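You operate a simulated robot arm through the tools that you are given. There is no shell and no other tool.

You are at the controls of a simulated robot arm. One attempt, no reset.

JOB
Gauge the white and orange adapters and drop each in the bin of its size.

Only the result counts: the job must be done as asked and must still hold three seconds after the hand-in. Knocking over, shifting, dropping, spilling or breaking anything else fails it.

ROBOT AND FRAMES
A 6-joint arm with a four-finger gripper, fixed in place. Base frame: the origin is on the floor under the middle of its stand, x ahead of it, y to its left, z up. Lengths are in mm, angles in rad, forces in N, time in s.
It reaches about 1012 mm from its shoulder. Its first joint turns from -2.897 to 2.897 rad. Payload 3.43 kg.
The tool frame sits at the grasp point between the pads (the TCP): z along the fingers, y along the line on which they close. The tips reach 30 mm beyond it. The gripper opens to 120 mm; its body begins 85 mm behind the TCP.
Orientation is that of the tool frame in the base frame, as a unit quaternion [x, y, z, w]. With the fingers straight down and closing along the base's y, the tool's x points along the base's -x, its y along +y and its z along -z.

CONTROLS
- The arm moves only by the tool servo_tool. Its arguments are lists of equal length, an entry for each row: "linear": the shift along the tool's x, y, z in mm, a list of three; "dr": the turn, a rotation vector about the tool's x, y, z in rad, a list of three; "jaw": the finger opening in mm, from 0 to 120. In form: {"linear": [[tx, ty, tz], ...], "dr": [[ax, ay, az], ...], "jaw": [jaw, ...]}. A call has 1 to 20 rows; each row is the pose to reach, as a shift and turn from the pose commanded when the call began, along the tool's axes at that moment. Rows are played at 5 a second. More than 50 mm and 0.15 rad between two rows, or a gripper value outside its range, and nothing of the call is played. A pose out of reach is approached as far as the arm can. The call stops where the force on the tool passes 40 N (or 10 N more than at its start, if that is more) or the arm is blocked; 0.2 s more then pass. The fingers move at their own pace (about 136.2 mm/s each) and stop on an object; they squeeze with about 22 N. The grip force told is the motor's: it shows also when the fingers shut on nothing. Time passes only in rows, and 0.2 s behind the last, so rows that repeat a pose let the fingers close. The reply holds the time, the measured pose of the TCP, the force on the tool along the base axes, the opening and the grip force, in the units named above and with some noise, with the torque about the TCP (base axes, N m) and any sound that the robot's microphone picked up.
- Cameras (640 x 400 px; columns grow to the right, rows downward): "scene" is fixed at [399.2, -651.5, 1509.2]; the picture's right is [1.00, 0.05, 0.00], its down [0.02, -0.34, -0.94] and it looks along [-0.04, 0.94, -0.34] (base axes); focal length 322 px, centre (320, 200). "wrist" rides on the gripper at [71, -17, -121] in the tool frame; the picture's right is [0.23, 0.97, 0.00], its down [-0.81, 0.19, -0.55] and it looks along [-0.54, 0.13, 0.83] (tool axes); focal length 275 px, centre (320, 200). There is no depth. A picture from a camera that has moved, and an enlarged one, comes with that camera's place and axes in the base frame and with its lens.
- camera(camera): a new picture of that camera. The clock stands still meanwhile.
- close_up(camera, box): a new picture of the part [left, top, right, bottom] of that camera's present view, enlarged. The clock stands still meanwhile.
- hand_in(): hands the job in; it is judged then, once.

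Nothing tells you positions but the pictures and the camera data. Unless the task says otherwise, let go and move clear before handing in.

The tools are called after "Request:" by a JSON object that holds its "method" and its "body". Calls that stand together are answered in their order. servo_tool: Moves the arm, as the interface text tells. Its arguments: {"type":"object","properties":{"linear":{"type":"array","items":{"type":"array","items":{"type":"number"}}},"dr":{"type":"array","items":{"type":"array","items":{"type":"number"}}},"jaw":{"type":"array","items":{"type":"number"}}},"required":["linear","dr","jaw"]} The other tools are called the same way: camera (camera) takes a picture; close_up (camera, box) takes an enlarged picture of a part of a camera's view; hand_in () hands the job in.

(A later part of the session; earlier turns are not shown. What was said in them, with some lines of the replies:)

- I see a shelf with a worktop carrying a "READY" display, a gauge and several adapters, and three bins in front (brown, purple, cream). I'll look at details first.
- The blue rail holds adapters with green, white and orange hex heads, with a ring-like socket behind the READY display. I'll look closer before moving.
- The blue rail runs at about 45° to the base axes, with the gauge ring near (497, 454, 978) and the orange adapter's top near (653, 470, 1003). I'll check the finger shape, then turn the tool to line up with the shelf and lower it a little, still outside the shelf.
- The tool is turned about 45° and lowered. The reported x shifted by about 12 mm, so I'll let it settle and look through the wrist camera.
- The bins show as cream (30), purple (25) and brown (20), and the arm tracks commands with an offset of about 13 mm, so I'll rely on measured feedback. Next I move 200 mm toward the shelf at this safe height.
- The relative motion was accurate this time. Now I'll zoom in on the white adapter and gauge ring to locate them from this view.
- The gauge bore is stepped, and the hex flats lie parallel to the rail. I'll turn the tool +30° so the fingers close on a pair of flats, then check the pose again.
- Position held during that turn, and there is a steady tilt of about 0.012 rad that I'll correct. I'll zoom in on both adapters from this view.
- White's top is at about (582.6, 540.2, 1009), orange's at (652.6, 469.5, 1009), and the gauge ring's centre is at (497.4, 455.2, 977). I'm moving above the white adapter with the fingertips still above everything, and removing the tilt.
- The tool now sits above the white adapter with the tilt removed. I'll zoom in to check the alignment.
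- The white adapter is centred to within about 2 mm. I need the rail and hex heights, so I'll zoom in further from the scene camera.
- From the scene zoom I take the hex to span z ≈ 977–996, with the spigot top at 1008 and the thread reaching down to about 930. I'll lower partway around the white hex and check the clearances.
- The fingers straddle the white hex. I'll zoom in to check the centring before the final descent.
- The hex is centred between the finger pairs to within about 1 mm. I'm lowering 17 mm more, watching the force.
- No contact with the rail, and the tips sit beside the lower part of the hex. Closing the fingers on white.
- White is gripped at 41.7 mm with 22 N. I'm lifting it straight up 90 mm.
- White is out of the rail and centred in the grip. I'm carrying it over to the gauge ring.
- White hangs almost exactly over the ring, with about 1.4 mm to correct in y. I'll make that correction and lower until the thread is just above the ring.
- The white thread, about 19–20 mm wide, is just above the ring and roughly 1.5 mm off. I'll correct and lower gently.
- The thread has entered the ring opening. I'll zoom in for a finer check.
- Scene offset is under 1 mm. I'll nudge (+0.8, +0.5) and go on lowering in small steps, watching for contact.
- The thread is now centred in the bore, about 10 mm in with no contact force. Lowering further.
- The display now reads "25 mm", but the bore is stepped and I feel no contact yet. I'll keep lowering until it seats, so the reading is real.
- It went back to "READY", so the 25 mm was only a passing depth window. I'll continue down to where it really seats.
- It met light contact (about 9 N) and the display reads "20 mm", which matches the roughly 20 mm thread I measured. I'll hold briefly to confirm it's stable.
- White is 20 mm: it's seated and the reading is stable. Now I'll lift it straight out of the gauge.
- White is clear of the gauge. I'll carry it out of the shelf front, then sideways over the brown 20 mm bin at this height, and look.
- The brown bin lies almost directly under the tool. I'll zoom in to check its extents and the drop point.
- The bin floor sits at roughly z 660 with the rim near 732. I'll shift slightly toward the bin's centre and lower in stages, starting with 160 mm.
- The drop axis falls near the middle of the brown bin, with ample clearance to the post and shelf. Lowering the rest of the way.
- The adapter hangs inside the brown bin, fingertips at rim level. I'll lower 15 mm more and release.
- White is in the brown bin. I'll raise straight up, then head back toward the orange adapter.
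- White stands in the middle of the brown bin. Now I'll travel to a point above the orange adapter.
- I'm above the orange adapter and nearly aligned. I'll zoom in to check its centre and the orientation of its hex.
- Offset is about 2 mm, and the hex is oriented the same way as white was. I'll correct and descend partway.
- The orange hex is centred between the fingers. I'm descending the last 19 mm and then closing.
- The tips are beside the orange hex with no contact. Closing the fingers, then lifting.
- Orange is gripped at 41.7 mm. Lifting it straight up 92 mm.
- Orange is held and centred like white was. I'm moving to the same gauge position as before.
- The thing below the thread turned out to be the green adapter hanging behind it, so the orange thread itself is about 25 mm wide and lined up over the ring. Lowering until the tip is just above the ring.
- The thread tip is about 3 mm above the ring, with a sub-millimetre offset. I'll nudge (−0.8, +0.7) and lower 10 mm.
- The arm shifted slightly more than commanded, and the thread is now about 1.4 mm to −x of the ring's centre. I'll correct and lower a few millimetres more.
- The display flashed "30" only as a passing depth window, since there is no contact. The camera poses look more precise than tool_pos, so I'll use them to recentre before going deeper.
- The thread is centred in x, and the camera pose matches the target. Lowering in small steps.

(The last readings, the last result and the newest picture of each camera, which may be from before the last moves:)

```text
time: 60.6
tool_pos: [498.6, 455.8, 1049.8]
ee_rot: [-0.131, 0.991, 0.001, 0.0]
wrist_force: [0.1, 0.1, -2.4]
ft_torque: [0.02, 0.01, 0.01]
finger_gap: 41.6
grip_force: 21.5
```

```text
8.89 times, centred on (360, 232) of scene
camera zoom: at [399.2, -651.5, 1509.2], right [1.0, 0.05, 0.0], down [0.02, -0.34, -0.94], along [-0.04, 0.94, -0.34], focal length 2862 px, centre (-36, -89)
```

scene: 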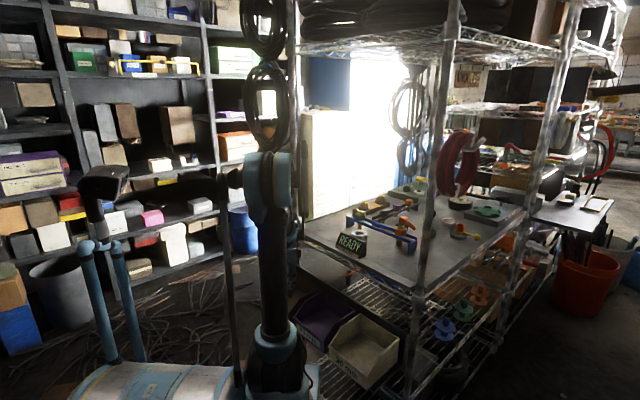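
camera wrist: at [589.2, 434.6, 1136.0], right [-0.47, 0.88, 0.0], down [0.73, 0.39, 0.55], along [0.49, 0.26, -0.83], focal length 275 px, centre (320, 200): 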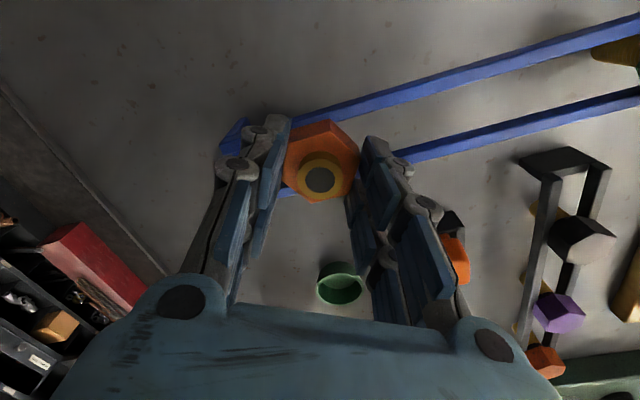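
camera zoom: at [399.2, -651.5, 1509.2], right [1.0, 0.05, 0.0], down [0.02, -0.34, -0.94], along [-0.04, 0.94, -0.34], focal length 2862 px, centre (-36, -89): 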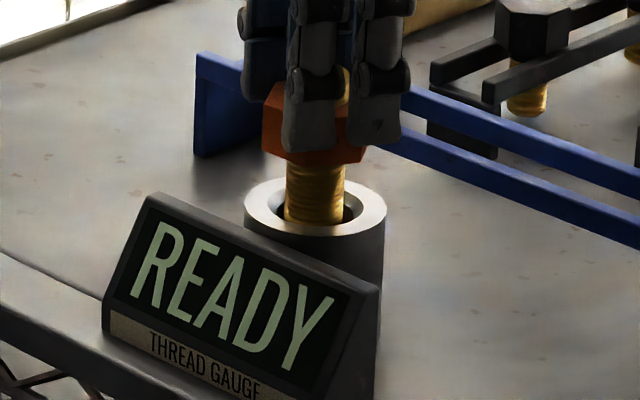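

It's past the 30 mm window with no contact, so the thread fits deeper. Continuing in small steps.

Request:
{"method": "servo_tool", "body": {"linear": [[0, 0, 1.5], [0, 0, 3], [0, 0, 4.5], [0, 0, 6], [0, 0, 7.5], [0, 0, 7.5]], "dr": [[0, 0, 0], [0, 0, 0], [0, 0, 0], [0, 0, 0], [0, 0, 0], [0, 0, 0]], "jaw": [20, 20, 20, 20, 20, 20]}}

Request:
{"method": "close_up", "body": {"camera": "wrist", "box": [270, 70, 380, 160]}}

Request:
{"method": "close_up", "body": {"camera": "scene", "box": [335, 210, 385, 255]}}

```text
time: 62.0
tool_pos: [498.1, 455.6, 1041.0]
ee_rot: [-0.13, 0.992, 0.001, 0.001]
wrist_force: [1.8, 0.3, -2.1]
ft_torque: [0.04, -0.05, 0.02]
finger_gap: 41.6
grip_force: 21.8
```

```text
4.44 times, centred on (325, 115) of wrist
camera zoom: at [432.3, 419.5, 1161.2], right [-0.47, 0.88, 0.0], down [0.73, 0.39, 0.55], along [0.49, 0.26, -0.83], focal length 1224 px, centre (298, 578)
```

zoom: 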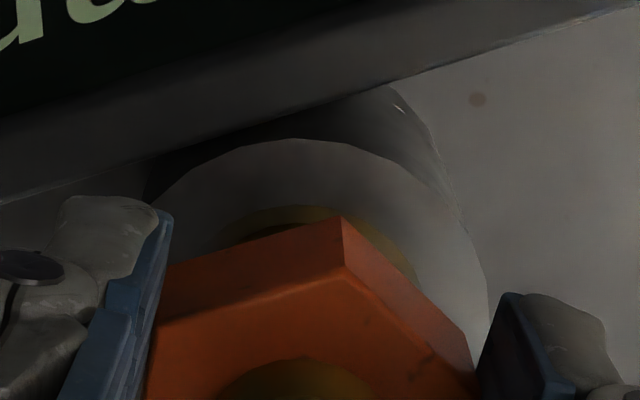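

```text
8.89 times, centred on (360, 232) of scene
camera zoom: at [399.2, -651.5, 1509.2], right [1.0, 0.05, 0.0], down [0.02, -0.34, -0.94], along [-0.04, 0.94, -0.34], focal length 2862 px, centre (-36, -89)
```

zoom: 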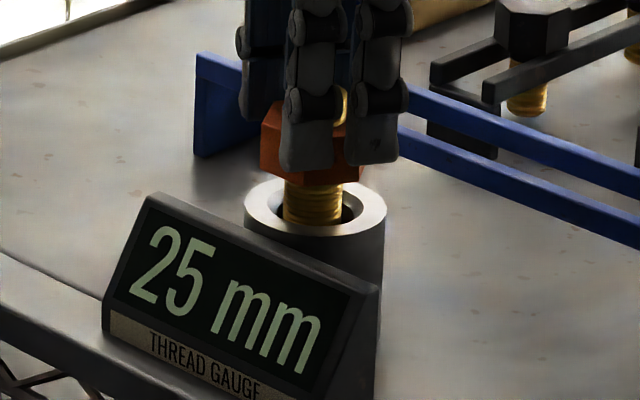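

The display reads "25 mm" with slight side contact. I'll recentre by under a millimetre and press on gently, to confirm it seats here rather than passing through.

Request:
{"method": "servo_tool", "body": {"linear": [[-0.4, 0.1, 0], [-0.8, 0.3, 0], [-0.8, 0.3, 0.8], [-0.8, 0.3, 1.6], [-0.8, 0.3, 2.4], [-0.8, 0.3, 3.2], [-0.8, 0.3, 3.2]], "dr": [[0, 0, 0], [0, 0, 0], [0, 0, 0], [0, 0, 0], [0, 0, 0], [0, 0, 0], [0, 0, 0]], "jaw": [20, 20, 20, 20, 20, 20, 20]}}

Request:
{"method": "close_up", "body": {"camera": "scene", "box": [335, 210, 385, 255]}}

Request:
{"method": "close_up", "body": {"camera": "wrist", "box": [240, 70, 400, 210]}}

```text
time: 63.6
tool_pos: [499.1, 454.9, 1038.9]
ee_rot: [-0.13, 0.991, 0.001, 0.001]
wrist_force: [3.1, -0.5, 15.3]
ft_torque: [-0.06, -0.07, -0.01]
finger_gap: 41.7
grip_force: 21.5
```

```text
8.89 times, centred on (360, 232) of scene
camera zoom: at [399.2, -651.5, 1509.2], right [1.0, 0.05, 0.0], down [0.02, -0.34, -0.94], along [-0.04, 0.94, -0.34], focal length 2862 px, centre (-36, -89)
```

zoom: 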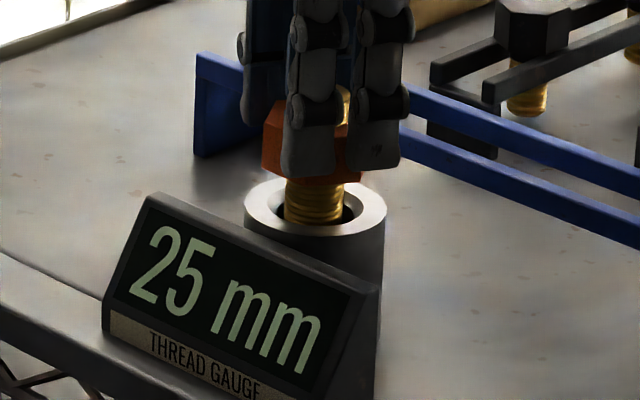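

```text
2.86 times, centred on (320, 140) of wrist
camera zoom: at [433.0, 420.4, 1158.2], right [-0.47, 0.88, 0.0], down [0.73, 0.39, 0.55], along [0.49, 0.26, -0.83], focal length 786 px, centre (320, 371)
```

zoom: 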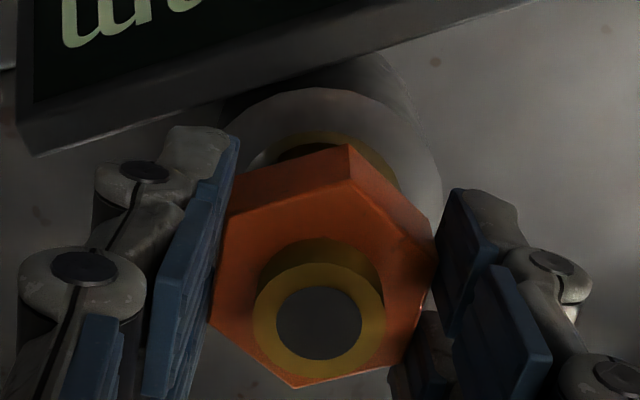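

Orange seats firmly (about 18 N of contact) with a steady "25 mm", consistent with its 25 mm diameter. I'll ease the pressure and lift it straight out.

Request:
{"method": "servo_tool", "body": {"linear": [[0, 0, 0], [0, 0, 0], [0, 0, 0]], "dr": [[0, 0, 0], [0, 0, 0], [0, 0, 0]], "jaw": [20, 20, 20]}}

Request:
{"method": "close_up", "body": {"camera": "scene", "box": [335, 210, 385, 255]}}

Request:
{"method": "servo_tool", "body": {"linear": [[0, 0, -3], [0, 0, -10], [0, 0, -20], [0, 0, -30], [0, 0, -40], [0, 0, -55], [0, 0, -70], [0, 0, -85], [0, 0, -95], [0, 0, -95]], "dr": [[0, 0, 0], [0, 0, 0], [0, 0, 0], [0, 0, 0], [0, 0, 0], [0, 0, 0], [0, 0, 0], [0, 0, 0], [0, 0, 0], [0, 0, 0]], "jaw": [20, 20, 20, 20, 20, 20, 20, 20, 20, 20]}}

Request:
{"method": "camera", "body": {"camera": "wrist"}}

Request:
{"method": "camera", "body": {"camera": "scene"}}

```text
time: 64.4
tool_pos: [498.4, 456.0, 1037.6]
ee_rot: [-0.13, 0.991, 0.001, 0.001]
wrist_force: [4.5, -0.3, 14.8]
ft_torque: [-0.05, -0.17, 0.01]
finger_gap: 41.7
grip_force: 22.4
```

```text
8.89 times, centred on (360, 232) of scene
camera zoom: at [399.2, -651.5, 1509.2], right [1.0, 0.05, 0.0], down [0.02, -0.34, -0.94], along [-0.04, 0.94, -0.34], focal length 2862 px, centre (-36, -89)
```

zoom: 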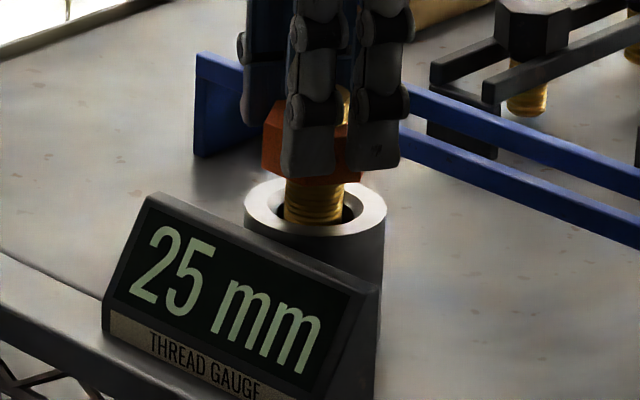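

```text
time: 66.6
tool_pos: [499.7, 456.6, 1134.3]
ee_rot: [-0.13, 0.991, 0.001, 0.002]
wrist_force: [-0.1, 0.0, -2.3]
ft_torque: [0.01, -0.01, 0.01]
finger_gap: 41.8
grip_force: 22.1
```

```text
taken
camera wrist: at [432.8, 421.4, 1255.0], right [-0.47, 0.88, 0.0], down [0.73, 0.39, 0.55], along [0.49, 0.26, -0.83], focal length 275 px, centre (320, 200)
```

wrist: 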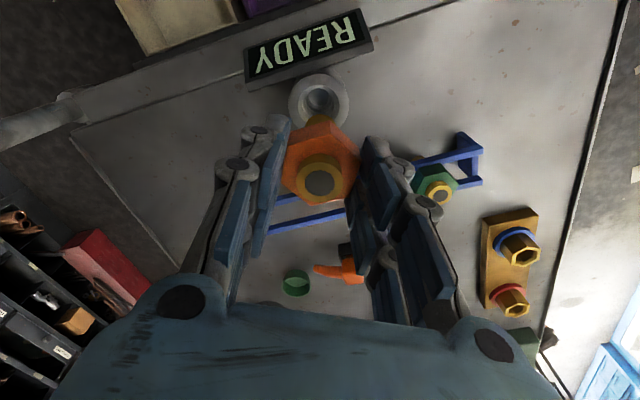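

```text
taken
```

scene: 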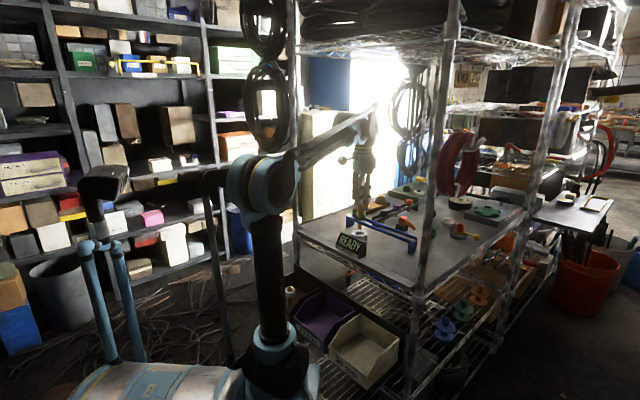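

Orange is 25 mm. Carrying it out of the shelf to above the purple 25 mm bin.

Request:
{"method": "servo_tool", "body": {"linear": [[14, -7.6, 0], [34, -18.5, 0], [56, -30.4, 0], [78, -42.4, 0], [100, -54.3, 0], [122, -66.2, 0], [144, -78.2, 0], [162, -88, 0], [173.5, -94.2, 0], [173.5, -94.2, 0]], "dr": [[0, 0, 0], [0, 0, 0], [0, 0, 0], [0, 0, 0], [0, 0, 0], [0, 0, 0], [0, 0, 0], [0, 0, 0], [0, 0, 0], [0, 0, 0]], "jaw": [20, 20, 20, 20, 20, 20, 20, 20, 20, 20]}}

Request:
{"method": "camera", "body": {"camera": "wrist"}}

Request:
{"method": "camera", "body": {"camera": "scene"}}

```text
time: 68.8
tool_pos: [354.9, 320.6, 1132.6]
ee_rot: [-0.13, 0.991, 0.001, 0.002]
wrist_force: [-0.6, -0.6, -2.4]
ft_torque: [0.0, 0.01, 0.03]
finger_gap: 41.9
grip_force: 22.5
```

```text
taken
camera wrist: at [289.8, 285.5, 1252.8], right [-0.47, 0.88, 0.0], down [0.73, 0.39, 0.55], along [0.49, 0.26, -0.83], focal length 275 px, centre (320, 200)
```

wrist: 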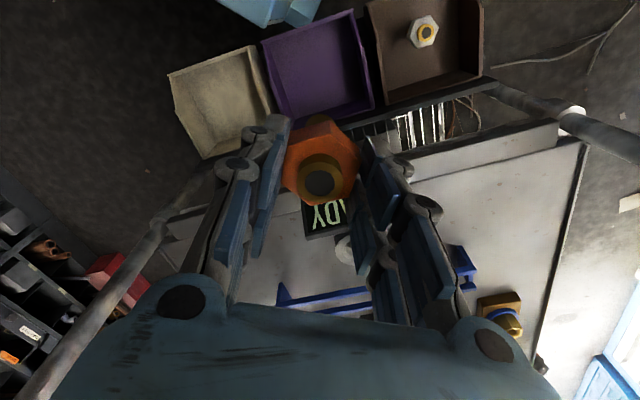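

```text
taken
```

scene: 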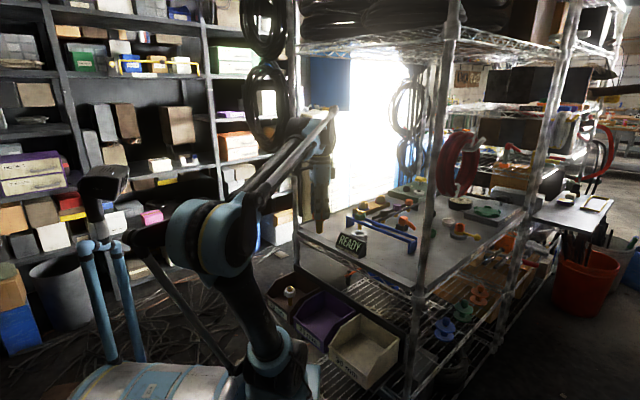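

The purple bin is centred under the tool, and white still stands in the brown bin. Lowering in stages.

Request:
{"method": "servo_tool", "body": {"linear": [[0, 0, 12], [0, 0, 34], [0, 0, 58], [0, 0, 82], [0, 0, 106], [0, 0, 130], [0, 0, 150], [0, 0, 168], [0, 0, 180], [0, 0, 180]], "dr": [[0, 0, 0], [0, 0, 0], [0, 0, 0], [0, 0, 0], [0, 0, 0], [0, 0, 0], [0, 0, 0], [0, 0, 0], [0, 0, 0], [0, 0, 0]], "jaw": [20, 20, 20, 20, 20, 20, 20, 20, 20, 20]}}

Request:
{"method": "camera", "body": {"camera": "wrist"}}

Request:
{"method": "camera", "body": {"camera": "scene"}}

```text
time: 71.0
tool_pos: [354.7, 320.7, 951.0]
ee_rot: [-0.131, 0.991, 0.001, 0.001]
wrist_force: [-0.1, 0.3, -2.0]
ft_torque: [-0.01, 0.01, 0.02]
finger_gap: 41.8
grip_force: 21.9
```

```text
taken
camera wrist: at [289.3, 285.2, 1071.3], right [-0.47, 0.88, 0.0], down [0.73, 0.39, 0.55], along [0.49, 0.26, -0.83], focal length 275 px, centre (320, 200)
```

wrist: 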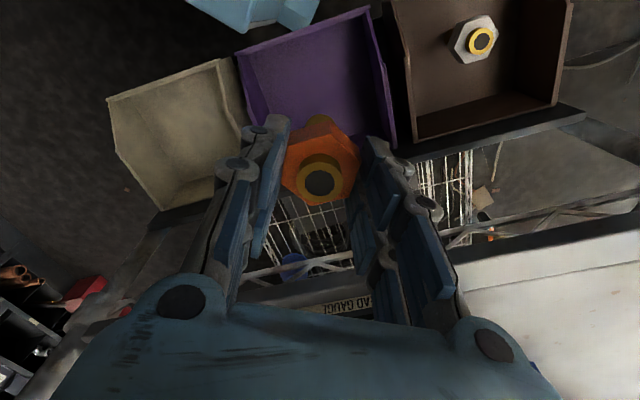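

```text
taken
```

scene: 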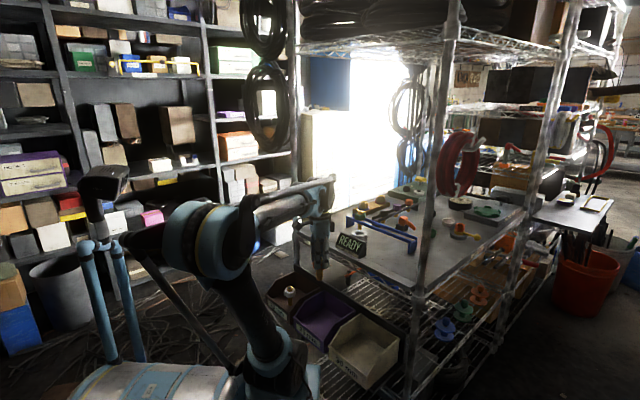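

All clear, and the axis still points at the purple bin's middle. Lowering to the release height.

Request:
{"method": "servo_tool", "body": {"linear": [[0, 0, 12], [0, 0, 32], [0, 0, 52], [0, 0, 72], [0, 0, 92], [0, 0, 112], [0, 0, 132], [0, 0, 150], [0, 0, 165], [0, 0, 177], [0, 0, 184], [0, 0, 184]], "dr": [[0, 0, 0], [0, 0, 0], [0, 0, 0], [0, 0, 0], [0, 0, 0], [0, 0, 0], [0, 0, 0], [0, 0, 0], [0, 0, 0], [0, 0, 0], [0, 0, 0], [0, 0, 0]], "jaw": [20, 20, 20, 20, 20, 20, 20, 20, 20, 20, 20, 20]}}

Request:
{"method": "camera", "body": {"camera": "wrist"}}

Request:
{"method": "close_up", "body": {"camera": "scene", "box": [250, 200, 410, 340]}}

```text
time: 73.6
tool_pos: [355.4, 320.3, 769.7]
ee_rot: [-0.131, 0.991, 0.001, 0.001]
wrist_force: [-0.5, 0.6, -1.1]
ft_torque: [0.01, 0.02, 0.0]
finger_gap: 41.6
grip_force: 21.9
```

```text
taken
camera wrist: at [290.7, 285.2, 889.1], right [-0.47, 0.88, 0.0], down [0.73, 0.39, 0.55], along [0.49, 0.26, -0.83], focal length 275 px, centre (320, 200)
```

wrist: 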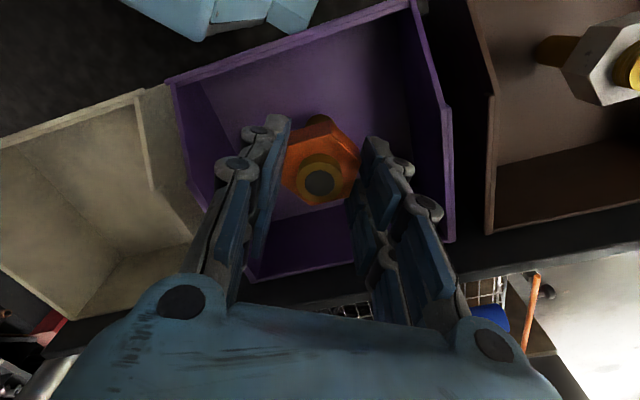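

```text
2.86 times, centred on (330, 270) of scene
camera zoom: at [399.2, -651.5, 1509.2], right [1.0, 0.05, 0.0], down [0.02, -0.34, -0.94], along [-0.04, 0.94, -0.34], focal length 920 px, centre (291, 0)
```

zoom: 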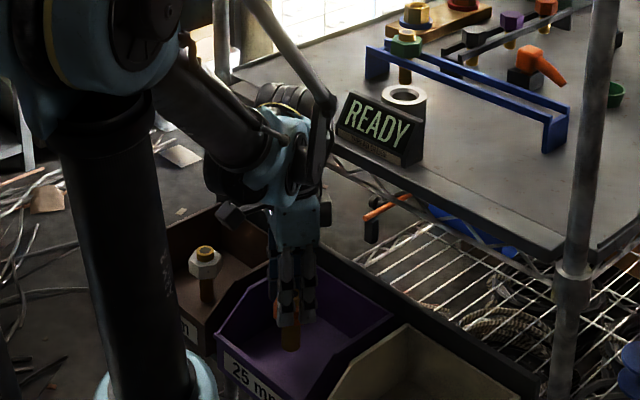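

The thread hangs just above the purple bin's floor. Releasing.

Request:
{"method": "servo_tool", "body": {"linear": [[0, 0, 3], [0, 0, 6], [0, 0, 6]], "dr": [[0, 0, 0], [0, 0, 0], [0, 0, 0]], "jaw": [20, 20, 20]}}

Request:
{"method": "servo_tool", "body": {"linear": [[0, 0, 0], [0, 0, 0], [0, 0, 0], [0, 0, 0], [0, 0, 0]], "dr": [[0, 0, 0], [0, 0, 0], [0, 0, 0], [0, 0, 0], [0, 0, 0]], "jaw": [60, 66, 66, 66, 66]}}

Request:
{"method": "camera", "body": {"camera": "wrist"}}

```text
time: 74.4
tool_pos: [355.4, 320.4, 763.1]
ee_rot: [-0.13, 0.992, 0.001, 0.001]
wrist_force: [0.5, -0.3, -2.4]
ft_torque: [0.02, -0.02, 0.02]
finger_gap: 41.7
grip_force: 22.1
```

```text
time: 75.6
tool_pos: [355.4, 321.0, 762.9]
ee_rot: [-0.13, 0.991, 0.001, 0.0]
wrist_force: [0.4, 0.6, 0.5]
ft_torque: [-0.05, 0.01, 0.02]
finger_gap: 65.9
grip_force: 0.0
```

```text
taken
camera wrist: at [289.9, 285.3, 883.3], right [-0.47, 0.88, 0.0], down [0.73, 0.39, 0.55], along [0.49, 0.26, -0.83], focal length 275 px, centre (320, 200)
```

wrist: 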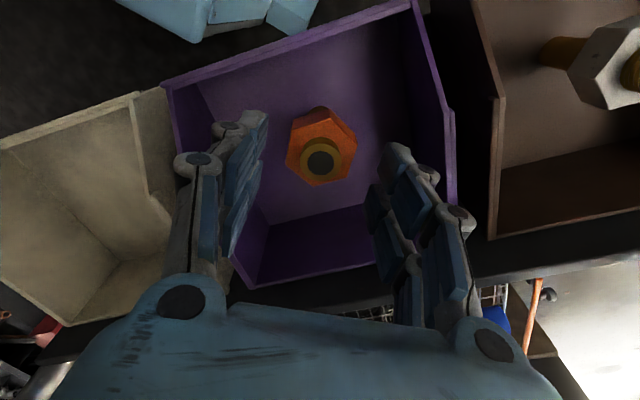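

Orange is standing in the purple bin and the fingers are clear. I'll rise straight up away from it.

Request:
{"method": "servo_tool", "body": {"linear": [[0, 0, -8], [0, 0, -22], [0, 0, -42], [0, 0, -66], [0, 0, -90], [0, 0, -114], [0, 0, -138], [0, 0, -162], [0, 0, -186], [0, 0, -210], [0, 0, -234], [0, 0, -258], [0, 0, -282], [0, 0, -306], [0, 0, -330], [0, 0, -350], [0, 0, -350]], "dr": [[0, 0, 0], [0, 0, 0], [0, 0, 0], [0, 0, 0], [0, 0, 0], [0, 0, 0], [0, 0, 0], [0, 0, 0], [0, 0, 0], [0, 0, 0], [0, 0, 0], [0, 0, 0], [0, 0, 0], [0, 0, 0], [0, 0, 0], [0, 0, 0], [0, 0, 0]], "jaw": [66, 66, 66, 66, 66, 66, 66, 66, 66, 66, 66, 66, 66, 66, 66, 66, 66]}}

Request:
{"method": "camera", "body": {"camera": "wrist"}}

Request:
{"method": "close_up", "body": {"camera": "scene", "box": [250, 200, 450, 360]}}

```text
time: 79.2
tool_pos: [354.6, 322.8, 1112.0]
ee_rot: [-0.13, 0.991, 0.001, 0.001]
wrist_force: [-0.3, 0.7, -0.5]
ft_torque: [0.02, 0.05, -0.04]
finger_gap: 66.2
grip_force: 0.0
```

```text
taken
camera wrist: at [290.0, 286.6, 1232.2], right [-0.47, 0.88, 0.0], down [0.73, 0.39, 0.55], along [0.49, 0.26, -0.83], focal length 275 px, centre (320, 200)
```

wrist: 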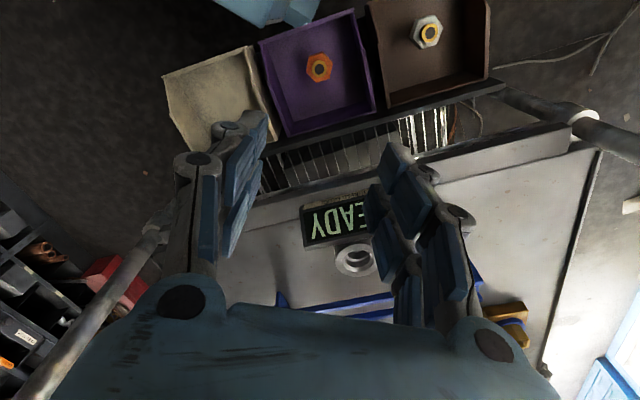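

```text
2.50 times, centred on (350, 280) of scene
camera zoom: at [399.2, -651.5, 1509.2], right [1.0, 0.05, 0.0], down [0.02, -0.34, -0.94], along [-0.04, 0.94, -0.34], focal length 805 px, centre (245, 0)
```

zoom: 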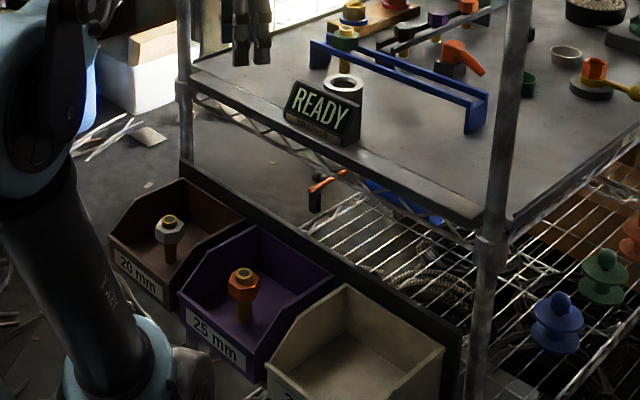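

White is in the bin marked 20 mm and orange is in the one marked 25 mm. The rail, green adapter and gauge look undisturbed and the arm is clear, so I'm handing in.

Request:
{"method": "hand_in", "body": {}}

```text
The job is handed in.
```

I gauged both adapters and put each in the bin of its size: white (20 mm) in the brown bin and orange (25 mm) in the purple bin. The job is handed in, but I haven't seen the verdict.

- **Gauging:** I lowered each adapter until it touched bottom in the thread gauge. The display shows other sizes briefly as an adapter passes through. I took only the steady reading once it was seated, and both matched the thread widths I measured in the pictures.
- **Final state:** In the last pictures both adapters stand upright in their bins, the fingers are open and the arm is clear. The rail, green adapter and gauge look undisturbed.
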